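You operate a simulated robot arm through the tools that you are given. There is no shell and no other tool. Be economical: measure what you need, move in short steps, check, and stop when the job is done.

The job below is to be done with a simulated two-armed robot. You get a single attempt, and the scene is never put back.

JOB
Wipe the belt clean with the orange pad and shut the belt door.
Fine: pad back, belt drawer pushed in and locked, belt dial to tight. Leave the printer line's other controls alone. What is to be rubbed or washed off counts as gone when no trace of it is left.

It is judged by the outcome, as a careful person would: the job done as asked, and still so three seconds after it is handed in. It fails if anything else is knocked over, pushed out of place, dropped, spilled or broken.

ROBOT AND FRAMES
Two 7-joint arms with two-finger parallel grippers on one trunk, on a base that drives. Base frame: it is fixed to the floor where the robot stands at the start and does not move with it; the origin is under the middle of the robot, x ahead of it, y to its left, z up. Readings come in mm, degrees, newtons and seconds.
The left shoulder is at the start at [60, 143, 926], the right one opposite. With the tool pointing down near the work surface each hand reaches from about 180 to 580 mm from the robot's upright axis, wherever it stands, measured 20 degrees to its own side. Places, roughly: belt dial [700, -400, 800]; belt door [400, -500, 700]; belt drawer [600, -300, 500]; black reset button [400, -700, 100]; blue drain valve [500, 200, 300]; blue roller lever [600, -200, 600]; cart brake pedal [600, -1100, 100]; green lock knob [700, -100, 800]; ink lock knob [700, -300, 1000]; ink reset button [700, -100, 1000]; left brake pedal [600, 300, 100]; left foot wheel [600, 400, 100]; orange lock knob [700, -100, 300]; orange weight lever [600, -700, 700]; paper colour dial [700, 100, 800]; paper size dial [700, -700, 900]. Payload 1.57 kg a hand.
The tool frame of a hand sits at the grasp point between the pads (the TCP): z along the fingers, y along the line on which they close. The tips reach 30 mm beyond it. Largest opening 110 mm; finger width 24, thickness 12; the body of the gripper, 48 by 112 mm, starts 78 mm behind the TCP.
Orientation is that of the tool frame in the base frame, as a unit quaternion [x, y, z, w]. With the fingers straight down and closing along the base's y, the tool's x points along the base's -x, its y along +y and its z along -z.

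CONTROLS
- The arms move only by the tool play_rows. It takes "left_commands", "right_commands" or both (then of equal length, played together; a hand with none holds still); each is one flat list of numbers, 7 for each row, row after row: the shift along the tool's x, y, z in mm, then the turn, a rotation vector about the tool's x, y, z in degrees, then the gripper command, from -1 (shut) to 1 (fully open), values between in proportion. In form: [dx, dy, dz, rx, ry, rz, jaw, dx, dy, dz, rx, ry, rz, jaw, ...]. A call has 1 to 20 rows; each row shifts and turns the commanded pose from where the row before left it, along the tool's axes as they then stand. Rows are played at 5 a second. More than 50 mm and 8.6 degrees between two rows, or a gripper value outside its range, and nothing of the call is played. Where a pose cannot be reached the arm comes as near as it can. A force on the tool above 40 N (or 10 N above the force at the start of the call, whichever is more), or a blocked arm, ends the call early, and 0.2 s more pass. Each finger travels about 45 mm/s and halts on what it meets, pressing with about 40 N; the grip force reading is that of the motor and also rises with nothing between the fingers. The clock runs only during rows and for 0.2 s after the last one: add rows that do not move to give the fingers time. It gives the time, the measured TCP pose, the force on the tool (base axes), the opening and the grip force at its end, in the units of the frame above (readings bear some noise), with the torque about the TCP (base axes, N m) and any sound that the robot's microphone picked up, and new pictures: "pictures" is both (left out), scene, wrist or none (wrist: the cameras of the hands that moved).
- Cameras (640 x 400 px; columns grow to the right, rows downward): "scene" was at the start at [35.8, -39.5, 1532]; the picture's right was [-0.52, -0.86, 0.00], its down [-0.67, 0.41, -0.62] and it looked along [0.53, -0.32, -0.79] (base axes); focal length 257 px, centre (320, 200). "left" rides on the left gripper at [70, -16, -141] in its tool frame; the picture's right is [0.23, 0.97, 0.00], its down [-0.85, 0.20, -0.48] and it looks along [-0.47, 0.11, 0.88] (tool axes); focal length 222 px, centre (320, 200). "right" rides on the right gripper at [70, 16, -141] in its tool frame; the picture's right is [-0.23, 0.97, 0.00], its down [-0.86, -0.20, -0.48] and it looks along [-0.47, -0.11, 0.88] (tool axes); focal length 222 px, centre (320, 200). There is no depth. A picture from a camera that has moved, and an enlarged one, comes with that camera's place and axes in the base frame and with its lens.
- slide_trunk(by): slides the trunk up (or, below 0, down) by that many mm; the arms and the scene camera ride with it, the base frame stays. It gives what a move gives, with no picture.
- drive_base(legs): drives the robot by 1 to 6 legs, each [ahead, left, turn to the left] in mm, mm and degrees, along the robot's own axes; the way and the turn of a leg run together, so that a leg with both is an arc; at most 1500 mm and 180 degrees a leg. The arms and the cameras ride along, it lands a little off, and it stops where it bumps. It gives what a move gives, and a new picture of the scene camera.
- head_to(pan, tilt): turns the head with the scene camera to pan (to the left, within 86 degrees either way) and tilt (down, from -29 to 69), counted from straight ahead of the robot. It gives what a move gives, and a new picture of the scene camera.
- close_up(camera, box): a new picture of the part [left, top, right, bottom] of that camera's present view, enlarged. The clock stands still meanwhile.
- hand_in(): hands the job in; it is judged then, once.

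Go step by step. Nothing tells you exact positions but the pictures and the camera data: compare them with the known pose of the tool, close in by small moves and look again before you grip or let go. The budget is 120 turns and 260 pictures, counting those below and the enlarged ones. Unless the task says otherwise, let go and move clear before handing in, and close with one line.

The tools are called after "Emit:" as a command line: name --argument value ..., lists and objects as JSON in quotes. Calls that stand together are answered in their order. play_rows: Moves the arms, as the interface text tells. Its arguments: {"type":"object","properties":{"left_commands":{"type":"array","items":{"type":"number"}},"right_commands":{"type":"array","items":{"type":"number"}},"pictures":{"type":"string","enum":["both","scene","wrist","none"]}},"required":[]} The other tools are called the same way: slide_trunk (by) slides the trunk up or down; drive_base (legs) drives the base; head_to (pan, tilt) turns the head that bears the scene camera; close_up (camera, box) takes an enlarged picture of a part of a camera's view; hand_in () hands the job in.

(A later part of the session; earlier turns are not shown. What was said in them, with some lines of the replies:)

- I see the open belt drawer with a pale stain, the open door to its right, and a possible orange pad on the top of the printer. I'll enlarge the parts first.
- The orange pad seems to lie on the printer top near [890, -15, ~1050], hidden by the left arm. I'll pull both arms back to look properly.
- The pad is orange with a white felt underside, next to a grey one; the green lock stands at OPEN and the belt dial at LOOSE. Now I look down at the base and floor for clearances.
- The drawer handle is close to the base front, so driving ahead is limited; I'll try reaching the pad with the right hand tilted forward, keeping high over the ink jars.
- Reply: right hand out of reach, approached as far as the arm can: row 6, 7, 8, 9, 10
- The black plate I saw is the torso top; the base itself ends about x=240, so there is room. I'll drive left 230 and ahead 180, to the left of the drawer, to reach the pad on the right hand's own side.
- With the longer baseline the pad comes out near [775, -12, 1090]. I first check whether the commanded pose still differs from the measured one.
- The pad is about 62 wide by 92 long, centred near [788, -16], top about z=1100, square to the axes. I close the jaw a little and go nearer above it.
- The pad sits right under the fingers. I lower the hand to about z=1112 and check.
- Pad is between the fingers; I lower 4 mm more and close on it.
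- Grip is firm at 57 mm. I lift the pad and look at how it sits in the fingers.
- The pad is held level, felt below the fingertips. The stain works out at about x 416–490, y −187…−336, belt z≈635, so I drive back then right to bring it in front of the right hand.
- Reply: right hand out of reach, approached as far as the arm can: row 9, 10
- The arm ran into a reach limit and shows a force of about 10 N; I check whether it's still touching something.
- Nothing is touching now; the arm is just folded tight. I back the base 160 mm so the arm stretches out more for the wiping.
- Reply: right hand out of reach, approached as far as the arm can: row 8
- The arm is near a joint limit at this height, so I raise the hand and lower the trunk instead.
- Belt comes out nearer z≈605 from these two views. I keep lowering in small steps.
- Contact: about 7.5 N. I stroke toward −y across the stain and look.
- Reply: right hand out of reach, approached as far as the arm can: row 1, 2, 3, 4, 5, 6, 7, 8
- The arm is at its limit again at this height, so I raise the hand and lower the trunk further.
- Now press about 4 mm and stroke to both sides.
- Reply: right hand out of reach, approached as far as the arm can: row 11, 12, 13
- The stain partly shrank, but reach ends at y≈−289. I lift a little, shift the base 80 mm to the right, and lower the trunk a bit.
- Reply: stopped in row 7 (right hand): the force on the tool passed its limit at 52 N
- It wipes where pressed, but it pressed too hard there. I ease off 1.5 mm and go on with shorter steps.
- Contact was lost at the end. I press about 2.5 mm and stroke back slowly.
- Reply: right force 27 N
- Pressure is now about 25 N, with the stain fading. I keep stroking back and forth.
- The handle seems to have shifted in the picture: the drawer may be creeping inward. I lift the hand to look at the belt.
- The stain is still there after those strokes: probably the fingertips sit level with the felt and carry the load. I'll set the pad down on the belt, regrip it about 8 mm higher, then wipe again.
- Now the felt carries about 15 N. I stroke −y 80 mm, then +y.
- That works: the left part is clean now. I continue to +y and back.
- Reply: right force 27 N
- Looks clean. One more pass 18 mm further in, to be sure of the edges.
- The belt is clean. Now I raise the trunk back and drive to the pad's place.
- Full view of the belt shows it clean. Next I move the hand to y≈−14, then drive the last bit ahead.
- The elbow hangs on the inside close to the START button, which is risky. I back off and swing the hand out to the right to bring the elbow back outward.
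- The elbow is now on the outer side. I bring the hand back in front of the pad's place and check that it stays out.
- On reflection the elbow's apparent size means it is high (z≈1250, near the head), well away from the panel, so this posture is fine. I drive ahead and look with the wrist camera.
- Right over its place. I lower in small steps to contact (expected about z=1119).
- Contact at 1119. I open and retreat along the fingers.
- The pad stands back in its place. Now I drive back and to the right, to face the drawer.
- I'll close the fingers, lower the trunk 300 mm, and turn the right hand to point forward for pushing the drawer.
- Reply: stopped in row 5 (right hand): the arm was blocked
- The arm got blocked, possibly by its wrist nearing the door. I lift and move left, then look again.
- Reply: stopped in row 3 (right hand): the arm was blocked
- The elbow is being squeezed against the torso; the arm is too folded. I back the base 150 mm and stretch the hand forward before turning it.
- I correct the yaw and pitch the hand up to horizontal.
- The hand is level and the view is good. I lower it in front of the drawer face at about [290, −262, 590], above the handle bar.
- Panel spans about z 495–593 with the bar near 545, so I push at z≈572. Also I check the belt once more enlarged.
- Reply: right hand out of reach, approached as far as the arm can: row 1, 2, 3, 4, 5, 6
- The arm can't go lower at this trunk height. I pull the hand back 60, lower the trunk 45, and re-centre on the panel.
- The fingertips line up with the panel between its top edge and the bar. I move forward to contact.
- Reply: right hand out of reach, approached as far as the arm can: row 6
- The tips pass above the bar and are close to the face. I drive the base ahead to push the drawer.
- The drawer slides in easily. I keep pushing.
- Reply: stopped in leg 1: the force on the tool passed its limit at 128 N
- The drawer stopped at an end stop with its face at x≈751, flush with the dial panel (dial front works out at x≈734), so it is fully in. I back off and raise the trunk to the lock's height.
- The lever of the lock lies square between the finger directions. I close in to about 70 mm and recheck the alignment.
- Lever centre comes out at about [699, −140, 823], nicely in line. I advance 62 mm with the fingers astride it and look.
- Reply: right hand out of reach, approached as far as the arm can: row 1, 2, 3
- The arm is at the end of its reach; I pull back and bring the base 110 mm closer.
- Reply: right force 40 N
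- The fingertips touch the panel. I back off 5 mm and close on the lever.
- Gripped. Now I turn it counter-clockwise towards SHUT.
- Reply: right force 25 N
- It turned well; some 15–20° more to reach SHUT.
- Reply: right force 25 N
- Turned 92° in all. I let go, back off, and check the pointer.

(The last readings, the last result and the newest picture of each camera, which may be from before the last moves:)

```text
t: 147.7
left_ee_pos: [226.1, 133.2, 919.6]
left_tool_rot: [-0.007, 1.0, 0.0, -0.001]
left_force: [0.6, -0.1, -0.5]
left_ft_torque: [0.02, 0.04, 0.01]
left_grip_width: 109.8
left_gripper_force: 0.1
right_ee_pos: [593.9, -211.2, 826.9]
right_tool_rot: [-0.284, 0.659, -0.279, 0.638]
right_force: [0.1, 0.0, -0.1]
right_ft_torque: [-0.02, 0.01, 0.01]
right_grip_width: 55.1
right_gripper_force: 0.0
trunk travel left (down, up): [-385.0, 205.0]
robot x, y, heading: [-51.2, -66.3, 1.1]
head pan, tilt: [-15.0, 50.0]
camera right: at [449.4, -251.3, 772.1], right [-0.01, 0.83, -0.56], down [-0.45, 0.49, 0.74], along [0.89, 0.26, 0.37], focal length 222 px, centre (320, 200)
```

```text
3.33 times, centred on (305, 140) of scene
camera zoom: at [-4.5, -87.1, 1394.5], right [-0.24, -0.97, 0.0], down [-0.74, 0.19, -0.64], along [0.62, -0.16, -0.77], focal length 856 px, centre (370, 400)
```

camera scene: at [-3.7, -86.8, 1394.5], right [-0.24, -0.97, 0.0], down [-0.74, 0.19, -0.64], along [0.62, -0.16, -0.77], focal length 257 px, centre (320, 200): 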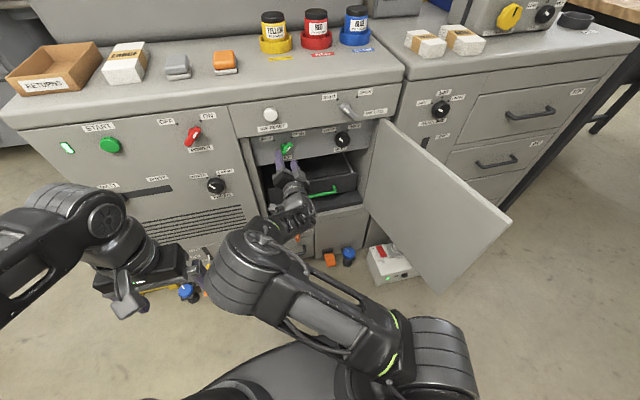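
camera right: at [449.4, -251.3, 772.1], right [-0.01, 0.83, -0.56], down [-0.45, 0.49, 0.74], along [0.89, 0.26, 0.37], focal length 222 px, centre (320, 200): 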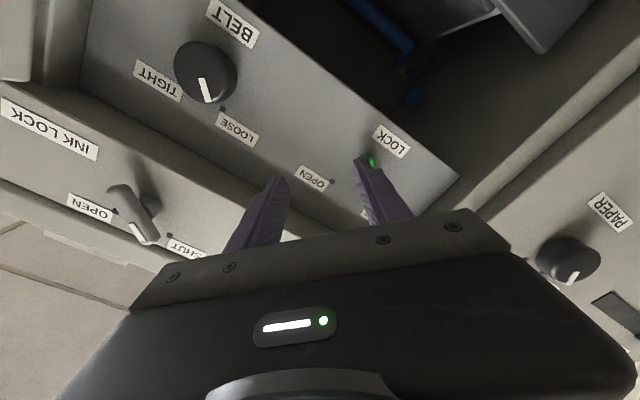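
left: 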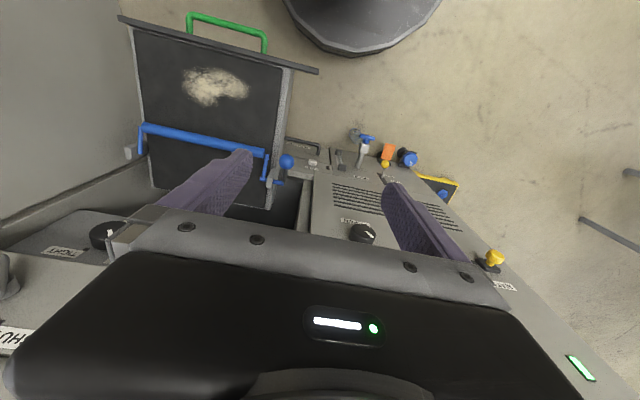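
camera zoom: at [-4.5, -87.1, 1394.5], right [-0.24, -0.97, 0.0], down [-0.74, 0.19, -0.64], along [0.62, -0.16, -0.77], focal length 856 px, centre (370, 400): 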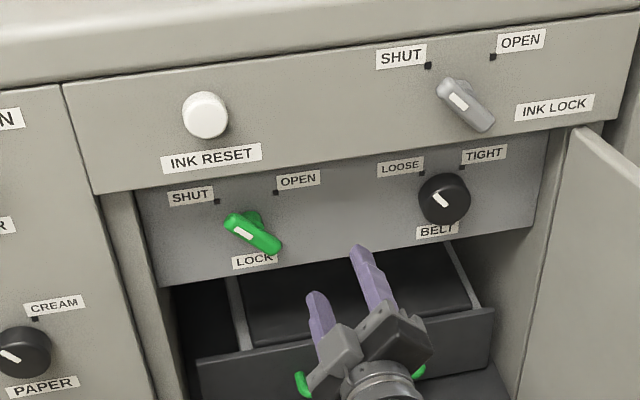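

The lock points to SHUT now. The belt dial comes out at about [709, −352, 824], some 50 mm wide; I move in front of it with the jaw wider.

Emit:
play_rows --right_commands '[20.4, -19.5, 0, 0, 0, 0, 0.5, 20.4, -19.5, 0, 0, 0, 0, 0.5, 20.4, -19.5, 0, 0, 0, 0, 0.5, 20.4, -19.5, 0, 0, 0, 0, 0.5, 20.4, -19.5, 0, 0, 0, 0, 0.5, 0, 0, 20, 0, 0, 0, 0.5, 0, 0, 20, 0, 0, 0, 0.5]'

Emit:
close_up --camera "scene" --box '[260, 80, 410, 200]'

```text
t: 149.3
left_ee_pos: [226.0, 132.4, 920.5]
left_tool_rot: [-0.007, 1.0, -0.001, 0.001]
left_force: [0.0, 0.5, -0.4]
left_ft_torque: [0.02, 0.01, 0.04]
left_grip_width: 109.9
left_gripper_force: 0.1
right_ee_pos: [617.8, -319.7, 850.9]
right_tool_rot: [-0.284, 0.66, -0.279, 0.638]
right_force: [-0.3, -0.1, -0.8]
right_ft_torque: [0.02, 0.01, 0.01]
right_grip_width: 82.8
right_gripper_force: 0.1
right hand out of reach, approached as far as the arm can: row 4, 5, 6, 7
trunk travel left (down, up): [-385.0, 205.0]
robot x, y, heading: [-50.3, -67.5, 0.7]
head pan, tilt: [-15.0, 50.0]
camera scene: at [-4.6, -86.8, 1394.5], right [-0.24, -0.97, 0.0], down [-0.74, 0.19, -0.64], along [0.62, -0.16, -0.77], focal length 257 px, centre (320, 200)
camera right: at [473.5, -359.0, 795.7], right [-0.01, 0.83, -0.56], down [-0.45, 0.49, 0.74], along [0.89, 0.26, 0.37], focal length 222 px, centre (320, 200)
```

scene: 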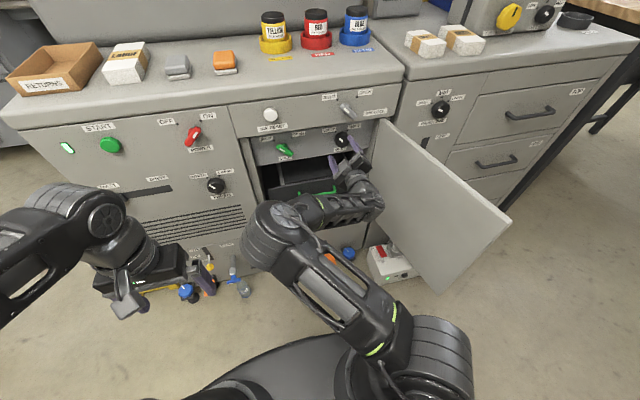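
right: 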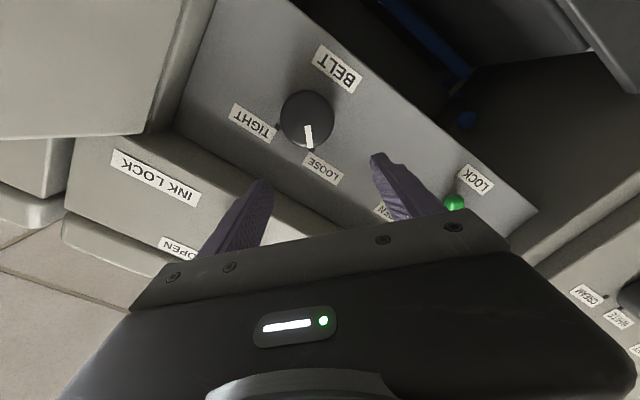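

```text
3.33 times, centred on (335, 140) of scene
camera zoom: at [-4.6, -86.8, 1394.5], right [-0.24, -0.97, 0.0], down [-0.74, 0.19, -0.64], along [0.62, -0.16, -0.77], focal length 856 px, centre (270, 400)
```

zoom: 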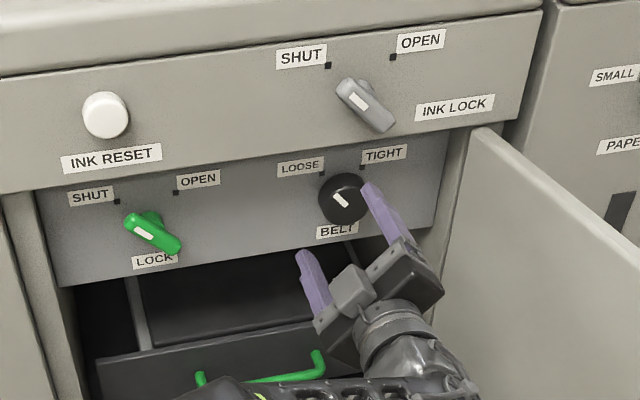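

Reach limit again. I pull the hand back and left, then move the base 130 mm to the right so the dial lies like the lock did.

Emit:
play_rows --right_commands '[-18, 18, -25, 0, 0, 0, 0.5, -18, 18, -25, 0, 0, 0, 0.5, -18, 18, -20, 0, 0, 0, 0.5, -18, 18, -10, 0, 0, 0, 0.5, 10, 10, 0, 0, 0, 0, 0.5, 0, 0, 0, 0, 0, 0, 0.5]' --pictures "none"

Emit:
drive_base --legs '[[0, -130, 0]]'

Emit:
play_rows --right_commands '[0, 0, 0, 0, 0, 0, 0.5]' --pictures "wrist"

```text
t: 150.7
left_ee_pos: [226.0, 133.8, 920.6]
left_tool_rot: [-0.007, 1.0, 0.0, -0.001]
left_force: [-0.6, 0.1, 0.3]
left_ft_torque: [-0.01, 0.02, -0.01]
left_grip_width: 110.4
left_gripper_force: 0.1
right_ee_pos: [538.4, -219.2, 835.4]
right_tool_rot: [-0.284, 0.659, -0.28, 0.638]
right_force: [0.7, -0.1, -0.1]
right_ft_torque: [0.02, 0.01, 0.01]
right_grip_width: 82.3
right_gripper_force: 0.0
trunk travel left (down, up): [-385.0, 205.0]
robot x, y, heading: [-52.6, -65.9, 0.9]
head pan, tilt: [-15.0, 50.0]
```

```text
t: 151.9
left_ee_pos: [227.7, 1.9, 920.1]
left_tool_rot: [-0.009, 1.0, 0.0, 0.0]
left_force: [-0.2, 0.2, 0.0]
left_ft_torque: [0.02, 0.01, 0.0]
left_grip_width: 109.9
left_gripper_force: 0.0
right_ee_pos: [541.0, -349.8, 834.4]
right_tool_rot: [-0.284, 0.659, -0.279, 0.638]
right_force: [-0.3, -0.2, -0.4]
right_ft_torque: [0.0, 0.04, 0.02]
right_grip_width: 82.5
right_gripper_force: 0.1
trunk travel left (down, up): [-385.0, 205.0]
robot x, y, heading: [-51.3, -200.6, 1.3]
head pan, tilt: [-15.0, 50.0]
camera scene: at [-2.6, -218.6, 1394.5], right [-0.24, -0.97, 0.0], down [-0.74, 0.19, -0.64], along [0.62, -0.16, -0.77], focal length 257 px, centre (320, 200)
```

scene: 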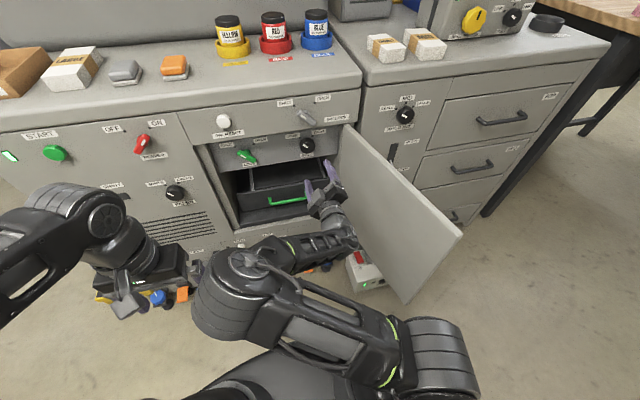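

```text
t: 152.3
left_ee_pos: [227.4, 3.4, 920.5]
left_tool_rot: [-0.009, 1.0, -0.001, 0.0]
left_force: [0.4, -0.9, 0.1]
left_ft_torque: [0.0, 0.03, -0.04]
left_grip_width: 110.0
left_gripper_force: 0.1
right_ee_pos: [540.2, -349.1, 835.1]
right_tool_rot: [-0.284, 0.658, -0.279, 0.639]
right_force: [-0.8, 0.2, -0.4]
right_ft_torque: [0.02, 0.02, 0.01]
right_grip_width: 82.4
right_gripper_force: 0.0
trunk travel left (down, up): [-385.0, 205.0]
robot x, y, heading: [-50.2, -197.7, 1.0]
head pan, tilt: [-15.0, 50.0]
camera right: at [396.9, -389.0, 780.0], right [-0.01, 0.83, -0.56], down [-0.46, 0.49, 0.74], along [0.89, 0.26, 0.37], focal length 222 px, centre (320, 200)
```

right: 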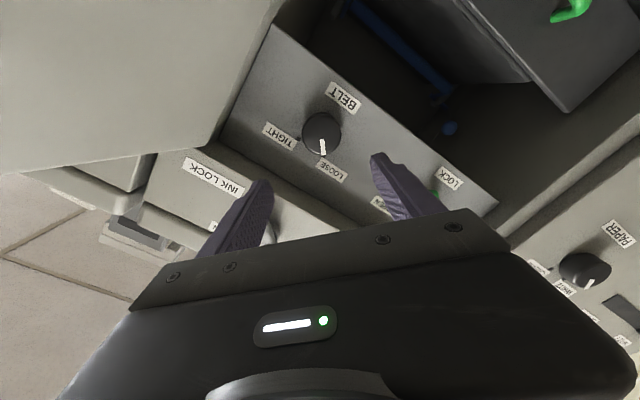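

Emit:
play_rows --right_commands '[2.2, 0.75, 25, 0, 0, 0, 0.5, 2.2, 0.75, 25, 0, 0, 0, 0.5, 2.2, 0.75, 25, 0, 0, 0, 0.5, 2.2, 0.75, 25, 0, 0, 0, 0.5, 0, 0, 0, 0, 0, 0, 0.5]' --pictures "wrist"

```text
t: 153.6
left_ee_pos: [228.3, 2.3, 919.2]
left_tool_rot: [-0.009, 1.0, -0.001, 0.0]
left_force: [0.1, 0.1, 0.0]
left_ft_torque: [0.01, -0.01, -0.01]
left_grip_width: 109.7
left_gripper_force: 0.1
right_ee_pos: [641.4, -351.7, 824.6]
right_tool_rot: [-0.284, 0.659, -0.28, 0.638]
right_force: [-0.4, -0.5, 0.2]
right_ft_torque: [-0.03, 0.0, 0.0]
right_grip_width: 82.6
right_gripper_force: 0.0
trunk travel left (down, up): [-385.0, 205.0]
robot x, y, heading: [-46.8, -197.9, 1.2]
head pan, tilt: [-15.0, 50.0]
camera right: at [496.8, -391.9, 769.5], right [-0.01, 0.83, -0.56], down [-0.45, 0.49, 0.74], along [0.89, 0.26, 0.37], focal length 222 px, centre (320, 200)
```

right: 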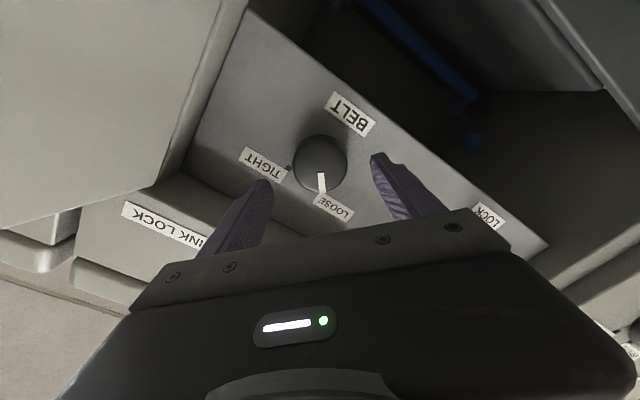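

Well centred. I advance 46 mm so the fingers surround the dial, then close.

Emit:
play_rows --right_commands '[0, -0.5, 16, 0, 0, 0, 0.5, 0, -0.5, 15, 0, 0, 0, 0.5, 0, 0, 15, 0, 0, 0, 0.5, 0, 0, 0, 0, 0, 0, -1, 0, 0, 0, 0, 0, 0, -1, 0, 0, 0, 0, 0, 0, -1, 0, 0, 0, 0, 0, 0, -1, 0, 0, 0, 0, 0, 0, -1]' --pictures "wrist"

```text
t: 155.3
left_ee_pos: [228.7, 1.5, 920.1]
left_tool_rot: [-0.009, 1.0, -0.001, 0.001]
left_force: [-0.3, -0.8, 0.6]
left_ft_torque: [-0.03, 0.02, 0.0]
left_grip_width: 110.1
left_gripper_force: 0.0
right_ee_pos: [687.3, -353.8, 822.5]
right_tool_rot: [-0.284, 0.658, -0.279, 0.639]
right_force: [1.9, -1.2, 1.9]
right_ft_torque: [0.01, -0.03, -0.01]
right_grip_width: 52.7
right_gripper_force: 44.1
trunk travel left (down, up): [-385.0, 205.0]
robot x, y, heading: [-47.2, -199.6, 1.0]
head pan, tilt: [-15.0, 50.0]
camera right: at [543.3, -394.2, 767.3], right [-0.01, 0.83, -0.56], down [-0.46, 0.49, 0.74], along [0.89, 0.26, 0.37], focal length 222 px, centre (320, 200)
```

right: 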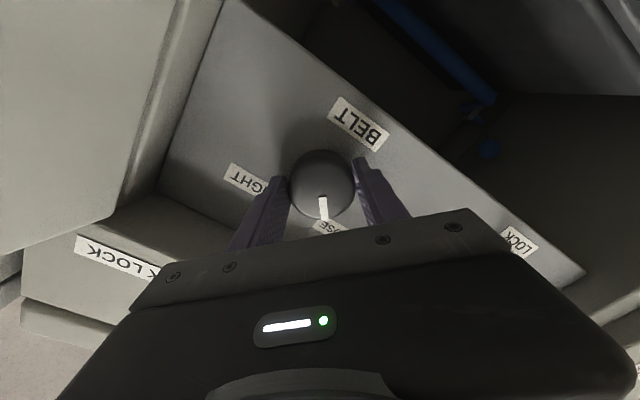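

Firm hold at 52.7 mm. Now I turn it clockwise about 90° towards TIGHT.

Emit:
play_rows --right_commands '[0, 0, 0, 0, 0, 7.5, -1, 0, 0, 0, 0, 0, 7.5, -1, 0, 0, 0, 0, 0, 7.5, -1, 0, 0, 0, 0, 0, 7.5, -1, 0, 0, 0, 0, 0, 7.5, -1, 0, 0, 0, 0, 0, 7.5, -1, 0, 0, 0, 0, 0, 7.5, -1, 0, 0, 0, 0, 0, 7.5, -1, 0, 0, 0, 0, 0, 7.5, -1, 0, 0, 0, 0, 0, 7.5, -1, 0, 0, 0, 0, 0, 0, -1]' --pictures "wrist"

Emit:
close_up --camera "scene" --box '[230, 90, 380, 210]'

```text
t: 157.8
left_ee_pos: [228.2, 4.2, 919.3]
left_tool_rot: [-0.009, 1.0, -0.002, -0.001]
left_force: [0.6, -0.3, -0.3]
left_ft_torque: [-0.02, 0.01, 0.0]
left_grip_width: 109.9
left_gripper_force: 0.2
right_ee_pos: [687.0, -349.6, 820.9]
right_tool_rot: [0.173, 0.697, 0.169, 0.675]
right_force: [-6.4, 28.7, -6.4]
right_ft_torque: [-0.02, -0.01, 1.08]
right_grip_width: 52.1
right_gripper_force: 45.3
trunk travel left (down, up): [-385.0, 205.0]
robot x, y, heading: [-51.0, -198.6, 1.1]
head pan, tilt: [-15.0, 50.0]
camera right: at [542.7, -303.1, 772.7], right [0.02, 0.75, 0.66], down [-0.46, -0.58, 0.68], along [0.89, -0.31, 0.33], focal length 222 px, centre (320, 200)
```

right: 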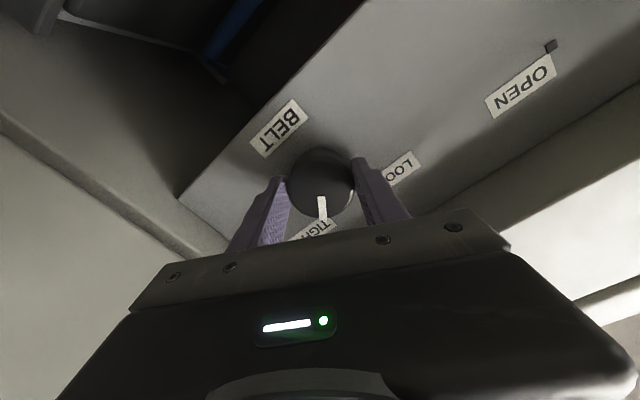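

```text
3.33 times, centred on (305, 150) of scene
camera zoom: at [-2.6, -214.8, 1394.6], right [-0.24, -0.97, 0.0], down [-0.74, 0.18, -0.64], along [0.62, -0.16, -0.77], focal length 856 px, centre (370, 367)
```

zoom: 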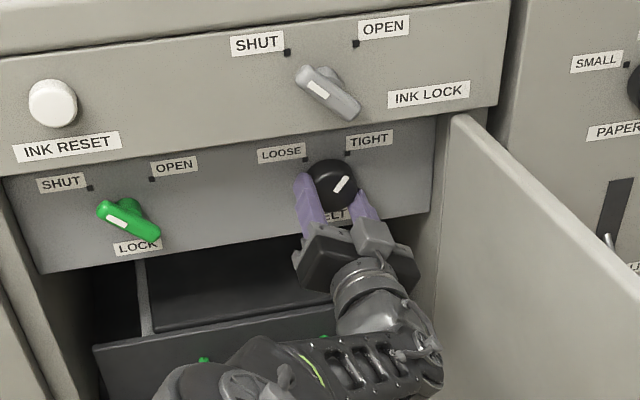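

The mark already points near TIGHT (75° turned); I add 12° more, then release and look.

Emit:
play_rows --right_commands '[0, 0, 0, 0, 0, 6, -1, 0, 0, 0, 0, 0, 6, -1, 0, 0, 0, 0, 0, 0, -1, 0, 0, 0, 0, 0, 0, 0.4, 0, 0, 0, 0, 0, 0, 0.4, 0, 0, 0, 0, 0, 0, 0.4, 0, 0, -25, 0, 0, 0, 0.4, 0, 0, -40, 0, 0, 0, 0.4, 0, 0, -40, 0, 0, 0, 0.4]' --pictures "wrist"

Emit:
close_up --camera "scene" --box '[230, 90, 380, 210]'

Emit:
close_up --camera "right" --box '[200, 50, 600, 230]'

```text
t: 159.8
left_ee_pos: [228.8, 3.3, 920.2]
left_tool_rot: [-0.008, 1.0, -0.001, 0.0]
left_force: [-0.6, -0.3, -0.1]
left_ft_torque: [0.01, 0.01, -0.02]
left_grip_width: 110.0
left_gripper_force: 0.1
right_ee_pos: [580.5, -354.0, 827.5]
right_tool_rot: [0.248, 0.674, 0.235, 0.655]
right_force: [-0.3, 0.2, -0.2]
right_ft_torque: [-0.02, 0.03, -0.02]
right_grip_width: 77.2
right_gripper_force: 0.0
trunk travel left (down, up): [-385.0, 205.0]
robot x, y, heading: [-50.2, -198.3, 1.0]
head pan, tilt: [-15.0, 50.0]
camera right: at [437.4, -296.8, 789.4], right [0.03, 0.6, 0.8], down [-0.47, -0.7, 0.54], along [0.88, -0.39, 0.26], focal length 222 px, centre (320, 200)
```

right: 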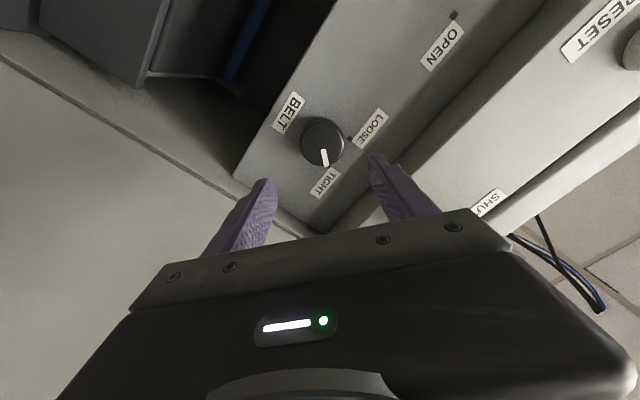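

```text
3.33 times, centred on (305, 150) of scene
camera zoom: at [-2.8, -217.8, 1394.5], right [-0.24, -0.97, 0.0], down [-0.74, 0.19, -0.64], along [0.62, -0.16, -0.77], focal length 856 px, centre (370, 367)
```

zoom: 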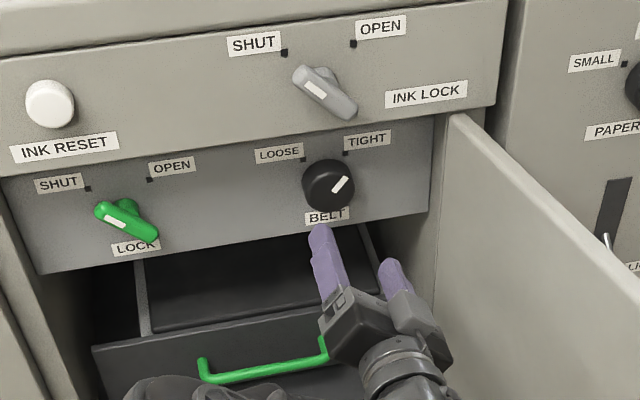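

```text
1.60 times, centred on (400, 140) of right
camera zoom: at [437.4, -296.8, 789.4], right [0.03, 0.6, 0.8], down [-0.47, -0.7, 0.54], along [0.88, -0.39, 0.26], focal length 355 px, centre (192, 296)
```

zoom: 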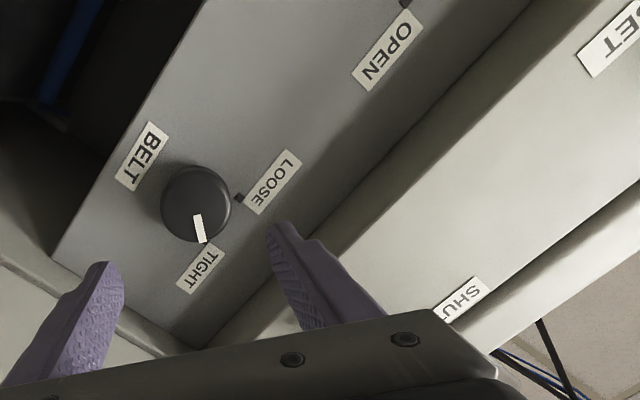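

The belt dial's mark is at TIGHT. Now the door: hinge about [700, −487], free edge near [230, −618]. I close the fingers, roll the hand back, then drive back and around to the outer side of the door.

Emit:
play_rows --right_commands '[0, 0, -20, 0, 0, -8, -1, 0, 0, -20, 0, 0, -8, -1, 0, 0, 0, 0, 0, -8, -1, 0, 0, 0, 0, 0, -8, -1, 0, 0, 0, 0, 0, -8, -1, 0, 0, 0, 0, 0, 0, -1]' --pictures "none"

Emit:
drive_base --legs '[[-420, 0, 0], [0, -400, 0]]'

```text
t: 161.2
left_ee_pos: [228.4, 2.3, 919.7]
left_tool_rot: [-0.009, 1.0, -0.001, 0.0]
left_force: [0.0, 0.0, -0.6]
left_ft_torque: [0.0, -0.01, 0.01]
left_grip_width: 110.0
left_gripper_force: 0.0
right_ee_pos: [540.6, -355.1, 826.5]
right_tool_rot: [0.001, 0.718, -0.002, 0.696]
right_force: [-0.1, 0.3, 0.3]
right_ft_torque: [-0.01, -0.03, 0.01]
right_grip_width: 0.1
right_gripper_force: 21.4
trunk travel left (down, up): [-385.0, 205.0]
robot x, y, heading: [-44.8, -198.5, 1.1]
head pan, tilt: [-15.0, 50.0]
```

```text
t: 165.8
left_ee_pos: [-196.0, -393.3, 921.0]
left_tool_rot: [-0.011, 1.0, 0.0, 0.0]
left_force: [-0.6, -1.0, 0.2]
left_ft_torque: [-0.02, -0.01, -0.01]
left_grip_width: 110.0
left_gripper_force: 0.1
right_ee_pos: [119.7, -749.6, 827.4]
right_tool_rot: [-0.001, 0.717, 0.001, 0.697]
right_force: [-0.2, -0.1, 0.0]
right_ft_torque: [0.02, 0.01, 0.01]
right_grip_width: 0.1
right_gripper_force: 21.5
trunk travel left (down, up): [-385.0, 205.0]
robot x, y, heading: [-471.4, -597.8, 1.3]
head pan, tilt: [-15.0, 50.0]
camera scene: at [-425.5, -615.9, 1394.5], right [-0.24, -0.97, 0.0], down [-0.74, 0.18, -0.64], along [0.62, -0.15, -0.77], focal length 257 px, centre (320, 200)
```

scene: 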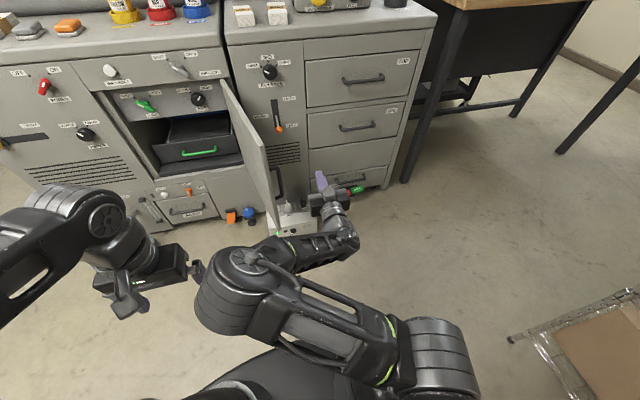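

Emit:
close_up --camera "scene" --box '[190, 60, 370, 250]'

```text
2.11 times, centred on (280, 155) of scene
camera zoom: at [-425.5, -615.9, 1394.5], right [-0.24, -0.97, 0.0], down [-0.74, 0.18, -0.64], along [0.62, -0.15, -0.77], focal length 540 px, centre (404, 295)
```

zoom: 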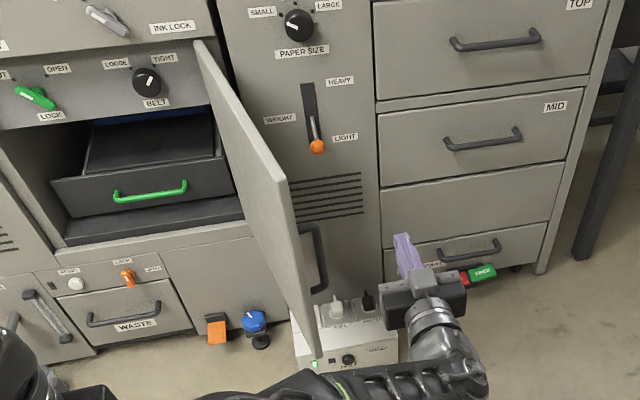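

The door is seen edge-on, with a bar handle on its outer face; my hand at z≈827 is above that. I drive ahead so the fingers are beside the door, then drive left to push.

Emit:
drive_base --legs '[[230, 0, 0], [0, 100, 0]]'

Emit:
close_up --camera "scene" --box '[150, 40, 400, 250]'

```text
t: 168.3
left_ee_pos: [36.0, -286.6, 920.3]
left_tool_rot: [-0.013, 1.0, -0.001, 0.0]
left_force: [0.0, 0.5, -0.7]
left_ft_torque: [0.01, -0.04, 0.0]
left_grip_width: 109.8
left_gripper_force: 0.0
right_ee_pos: [352.4, -641.3, 826.5]
right_tool_rot: [-0.001, 0.717, 0.0, 0.697]
right_force: [-0.4, 0.7, -0.8]
right_ft_torque: [0.02, -0.01, -0.03]
right_grip_width: 0.0
right_gripper_force: 21.5
trunk travel left (down, up): [-385.0, 205.0]
robot x, y, heading: [-238.5, -492.0, 1.3]
head pan, tilt: [-15.0, 50.0]
camera scene: at [-192.9, -508.4, 1394.5], right [-0.23, -0.97, 0.0], down [-0.74, 0.18, -0.64], along [0.62, -0.15, -0.77], focal length 257 px, centre (320, 200)
```

scene: 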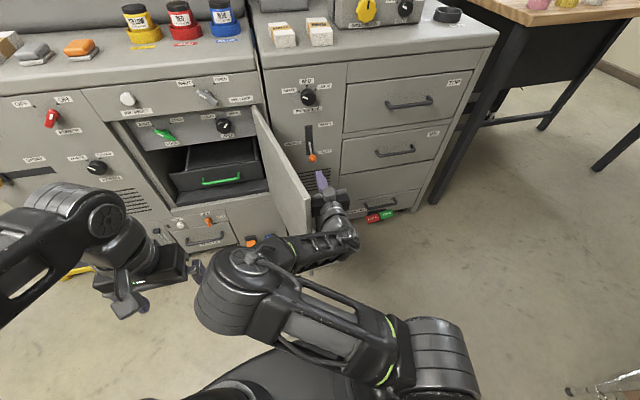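

```text
1.90 times, centred on (275, 145) of scene
camera zoom: at [-192.9, -508.4, 1394.5], right [-0.23, -0.97, 0.0], down [-0.74, 0.18, -0.64], along [0.62, -0.15, -0.77], focal length 489 px, centre (406, 305)
```

zoom: 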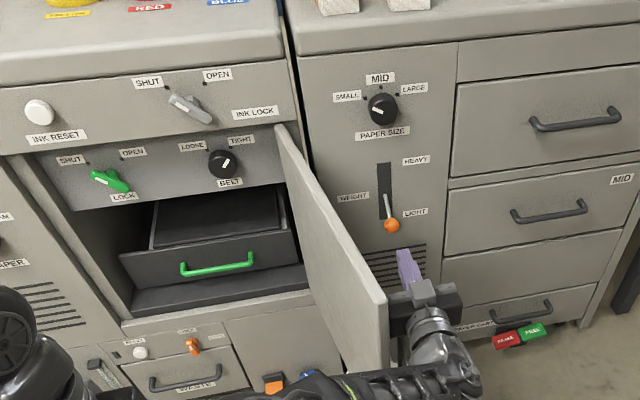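

Emit:
drive_base --legs '[[-30, 0, 0], [0, 200, 0]]'

```text
t: 170.4
left_ee_pos: [2.7, -85.5, 919.0]
left_tool_rot: [-0.008, 1.0, -0.001, 0.0]
left_force: [-0.1, 0.0, 0.2]
left_ft_torque: [-0.03, -0.02, 0.0]
left_grip_width: 109.9
left_gripper_force: 0.0
right_ee_pos: [317.4, -441.3, 825.5]
right_tool_rot: [0.002, 0.717, -0.002, 0.697]
right_force: [-0.6, -0.3, -0.9]
right_ft_torque: [-0.03, 0.01, 0.01]
right_grip_width: 0.3
right_gripper_force: 21.3
trunk travel left (down, up): [-385.0, 205.0]
robot x, y, heading: [-274.4, -286.7, 0.8]
head pan, tilt: [-15.0, 50.0]
camera scene: at [-227.1, -305.5, 1394.5], right [-0.24, -0.97, 0.0], down [-0.74, 0.18, -0.64], along [0.62, -0.16, -0.77], focal length 257 px, centre (320, 200)
```

scene: 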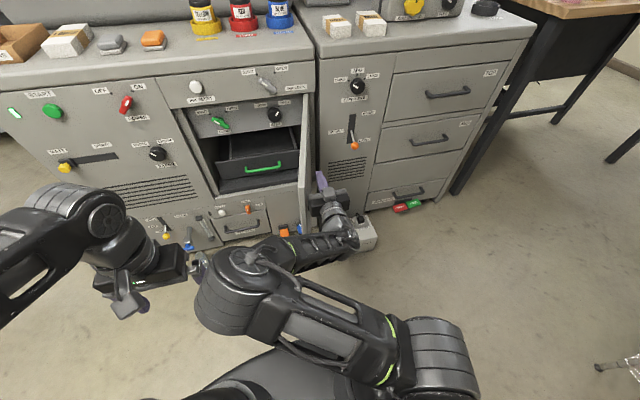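

The door is swinging. I go on to the left.

Emit:
drive_base --legs '[[20, 190, 0]]'

```text
t: 171.9
left_ee_pos: [19.2, 107.3, 920.8]
left_tool_rot: [-0.011, 1.0, -0.001, 0.0]
left_force: [-0.5, 0.2, 0.5]
left_ft_torque: [-0.02, 0.0, 0.0]
left_grip_width: 110.1
left_gripper_force: 0.0
right_ee_pos: [334.3, -248.2, 826.6]
right_tool_rot: [0.001, 0.717, -0.001, 0.697]
right_force: [-0.3, 0.3, 0.8]
right_ft_torque: [0.01, 0.01, -0.01]
right_grip_width: 0.0
right_gripper_force: 21.7
trunk travel left (down, up): [-385.0, 205.0]
robot x, y, heading: [-254.8, -92.0, 1.2]
head pan, tilt: [-15.0, 50.0]
camera scene: at [-210.3, -113.8, 1394.5], right [-0.24, -0.97, 0.0], down [-0.74, 0.18, -0.64], along [0.62, -0.15, -0.77], focal length 257 px, centre (320, 200)
```

scene: 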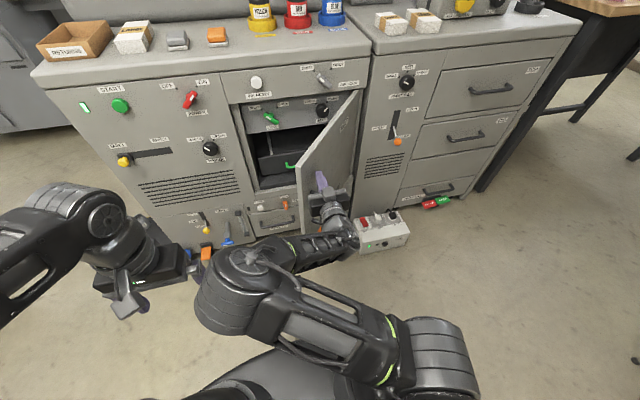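

Emit:
drive_base --legs '[[150, 70, 0]]'

```text
t: 173.4
left_ee_pos: [167.2, 181.0, 920.6]
left_tool_rot: [-0.011, 1.0, 0.0, -0.001]
left_force: [-0.4, -0.6, 0.4]
left_ft_torque: [0.0, 0.01, 0.04]
left_grip_width: 110.0
left_gripper_force: 0.0
right_ee_pos: [484.7, -174.7, 826.0]
right_tool_rot: [0.0, 0.717, 0.0, 0.697]
right_force: [-0.1, 0.1, -0.5]
right_ft_torque: [0.04, 0.02, -0.04]
right_grip_width: 0.2
right_gripper_force: 21.6
trunk travel left (down, up): [-385.0, 205.0]
robot x, y, heading: [-111.7, -23.5, 1.3]
head pan, tilt: [-15.0, 50.0]
camera scene: at [-60.7, -41.2, 1394.5], right [-0.24, -0.97, 0.0], down [-0.74, 0.18, -0.64], along [0.62, -0.15, -0.77], focal length 257 px, centre (320, 200)
```

scene: 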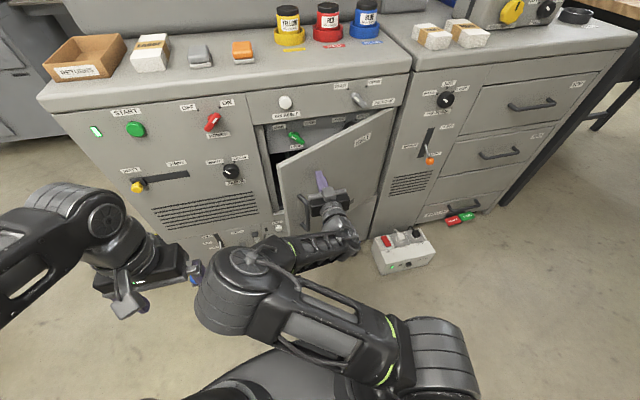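

Emit:
drive_base --legs '[[120, 10, 0]]'

Emit:
close_up --camera "scene" --box '[220, 60, 420, 240]'

```text
t: 174.6
left_ee_pos: [291.2, 193.6, 919.5]
left_tool_rot: [-0.011, 1.0, 0.0, -0.001]
left_force: [0.0, 0.0, -0.1]
left_ft_torque: [0.03, 0.0, -0.03]
left_grip_width: 110.0
left_gripper_force: 0.1
right_ee_pos: [607.2, -162.0, 825.9]
right_tool_rot: [0.0, 0.717, 0.0, 0.697]
right_force: [0.5, -0.7, 0.3]
right_ft_torque: [0.01, 0.0, 0.02]
right_grip_width: 0.2
right_gripper_force: 21.7
trunk travel left (down, up): [-385.0, 205.0]
robot x, y, heading: [17.5, -7.3, 1.2]
head pan, tilt: [-15.0, 50.0]
camera scene: at [62.1, -28.7, 1394.5], right [-0.24, -0.97, 0.0], down [-0.74, 0.18, -0.64], along [0.62, -0.15, -0.77], focal length 257 px, centre (320, 200)
```

scene: 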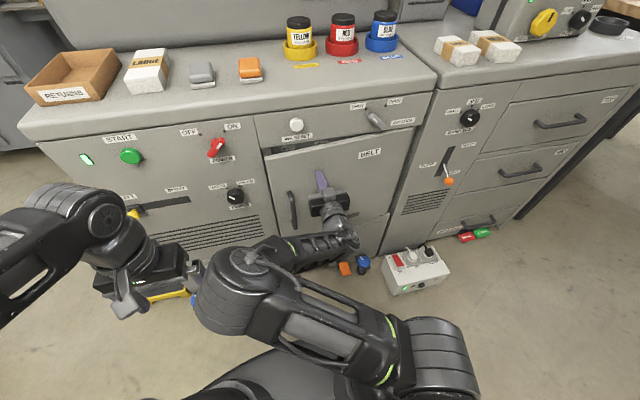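

```text
2.22 times, centred on (320, 150) of scene
camera zoom: at [62.1, -28.7, 1394.5], right [-0.24, -0.97, 0.0], down [-0.74, 0.18, -0.64], along [0.62, -0.15, -0.77], focal length 570 px, centre (320, 311)
```

zoom: 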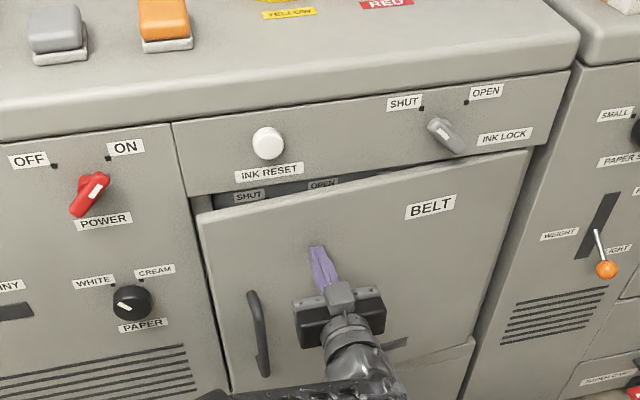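

Nearly shut. I push the rest in small drives until it stops.

Emit:
drive_base --legs '[[35, 0, 0]]'

Emit:
drive_base --legs '[[40, 0, 0]]'

Emit:
close_up --camera "scene" --box '[220, 60, 420, 240]'

```text
t: 175.6
left_ee_pos: [327.1, 192.9, 919.6]
left_tool_rot: [-0.01, 1.0, -0.001, -0.001]
left_force: [-0.1, 0.5, -0.4]
left_ft_torque: [0.02, 0.01, 0.02]
left_grip_width: 110.1
left_gripper_force: 0.1
right_ee_pos: [641.3, -162.4, 826.1]
right_tool_rot: [-0.001, 0.718, 0.001, 0.696]
right_force: [0.0, 0.7, -0.6]
right_ft_torque: [0.0, -0.06, 0.03]
right_grip_width: 0.0
right_gripper_force: 21.2
trunk travel left (down, up): [-385.0, 205.0]
robot x, y, heading: [54.7, -6.4, 1.1]
head pan, tilt: [-15.0, 50.0]
stopped in leg 1: the force on the tool passed its limit at 54 N (the readings are from after the stop); the commanded pose is now the measured one
camera scene: at [98.0, -28.0, 1394.5], right [-0.24, -0.97, 0.0], down [-0.74, 0.18, -0.64], along [0.62, -0.15, -0.77], focal length 257 px, centre (320, 200)
```

scene: 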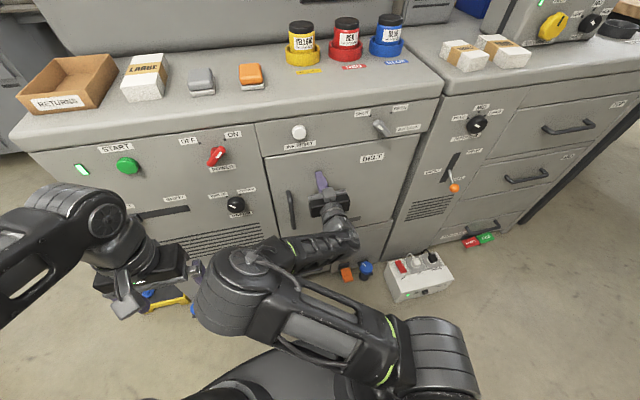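

```text
t: 176.4
left_ee_pos: [332.7, 193.2, 920.8]
left_tool_rot: [-0.01, 1.0, -0.001, 0.001]
left_force: [-0.3, 0.0, 1.0]
left_ft_torque: [0.03, -0.03, 0.01]
left_grip_width: 110.0
left_gripper_force: 0.0
right_ee_pos: [641.5, -160.9, 827.1]
right_tool_rot: [-0.001, 0.717, 0.001, 0.697]
right_force: [-20.3, 2.4, 9.4]
right_ft_torque: [-0.09, -0.45, 0.04]
right_grip_width: 0.2
right_gripper_force: 21.5
trunk travel left (down, up): [-385.0, 205.0]
robot x, y, heading: [58.1, -6.4, 1.3]
head pan, tilt: [-15.0, 50.0]
stopped in leg 1: the force on the tool passed its limit at 78 N (the readings are from after the stop); the commanded pose is now the measured one
camera scene: at [101.5, -27.2, 1394.7], right [-0.24, -0.97, 0.0], down [-0.74, 0.18, -0.64], along [0.63, -0.15, -0.76], focal length 257 px, centre (320, 200)
```

scene: 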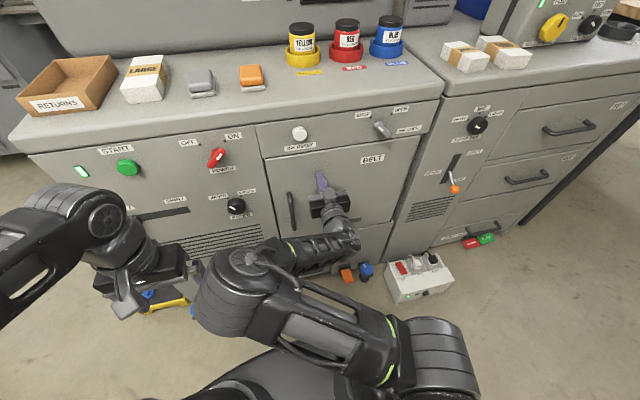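

```text
2.22 times, centred on (320, 150) of scene
camera zoom: at [101.5, -27.2, 1394.7], right [-0.24, -0.97, 0.0], down [-0.74, 0.18, -0.64], along [0.63, -0.15, -0.76], focal length 570 px, centre (320, 311)
```

zoom: 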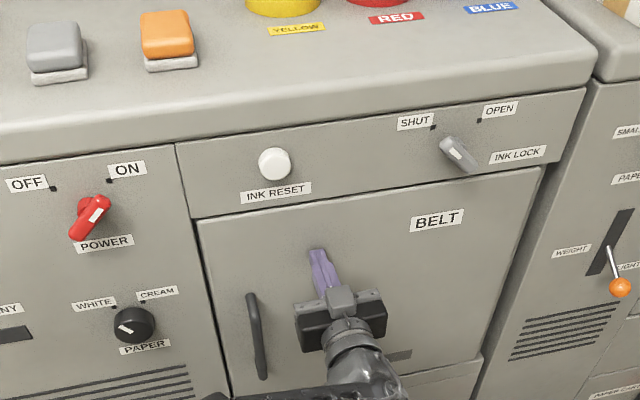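

The door is flush. I back away and check the display and the whole scene.

Emit:
drive_base --legs '[[-250, 0, 0]]'

Emit:
head_to --pan -15 --tilt 25

Emit:
close_up --camera "scene" --box '[150, 0, 480, 300]'

```text
t: 178.2
left_ee_pos: [81.9, 186.1, 919.7]
left_tool_rot: [-0.011, 1.0, 0.0, -0.001]
left_force: [-0.3, 0.3, 0.2]
left_ft_torque: [-0.02, -0.01, -0.01]
left_grip_width: 109.6
left_gripper_force: 0.1
right_ee_pos: [392.6, -166.4, 825.4]
right_tool_rot: [-0.001, 0.718, 0.001, 0.696]
right_force: [-0.4, 0.5, -0.3]
right_ft_torque: [-0.01, 0.0, 0.02]
right_grip_width: 0.3
right_gripper_force: 21.4
trunk travel left (down, up): [-385.0, 205.0]
robot x, y, heading: [-195.2, -14.8, 1.2]
head pan, tilt: [-15.0, 50.0]
camera scene: at [-147.2, -33.1, 1394.6], right [-0.24, -0.97, 0.0], down [-0.74, 0.18, -0.64], along [0.62, -0.15, -0.77], focal length 257 px, centre (320, 200)
```

scene: 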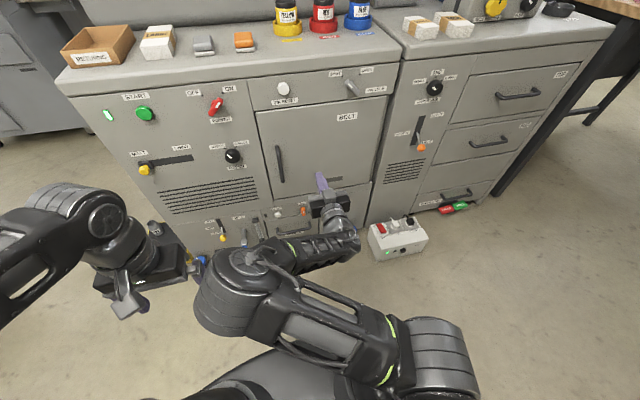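

```text
t: 179.1
left_ee_pos: [83.1, 187.2, 920.7]
left_tool_rot: [-0.011, 1.0, -0.001, -0.001]
left_force: [0.4, 0.0, 0.3]
left_ft_torque: [-0.04, -0.02, 0.01]
left_grip_width: 110.1
left_gripper_force: 0.1
right_ee_pos: [393.1, -166.8, 825.1]
right_tool_rot: [-0.002, 0.718, 0.002, 0.696]
right_force: [0.4, -0.7, -0.5]
right_ft_torque: [-0.02, -0.03, 0.0]
right_grip_width: 0.1
right_gripper_force: 21.1
trunk travel left (down, up): [-385.0, 205.0]
robot x, y, heading: [-191.7, -12.9, 1.1]
head pan, tilt: [-15.0, 25.0]
camera scene: at [-132.0, -36.7, 1432.0], right [-0.24, -0.97, 0.0], down [-0.41, 0.1, -0.91], along [0.88, -0.22, -0.42], focal length 257 px, centre (320, 200)
```

scene: 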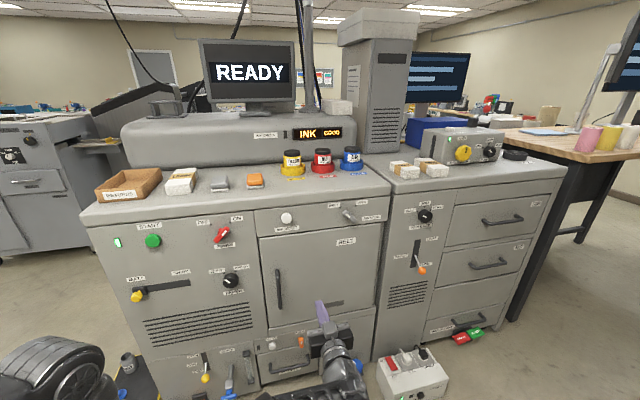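

```text
1.33 times, centred on (315, 150) of scene
camera zoom: at [-132.0, -36.7, 1432.0], right [-0.24, -0.97, 0.0], down [-0.41, 0.1, -0.91], along [0.88, -0.22, -0.42], focal length 342 px, centre (327, 267)
```

zoom: 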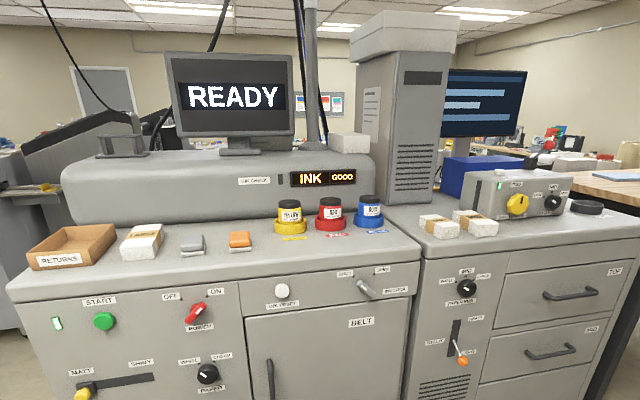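

The display has changed from DOOR OPEN to READY, the door is flush, the pad is back in its place, and both hands are clear and empty. I'm handing in.

Emit:
hand_in

```text
The job is handed in.
```

I wiped the belt until no trace of the stain showed and put the orange pad back in its place. The belt drawer is pushed in and locked at SHUT, the dial is on TIGHT and the belt door is shut. The display now reads READY.
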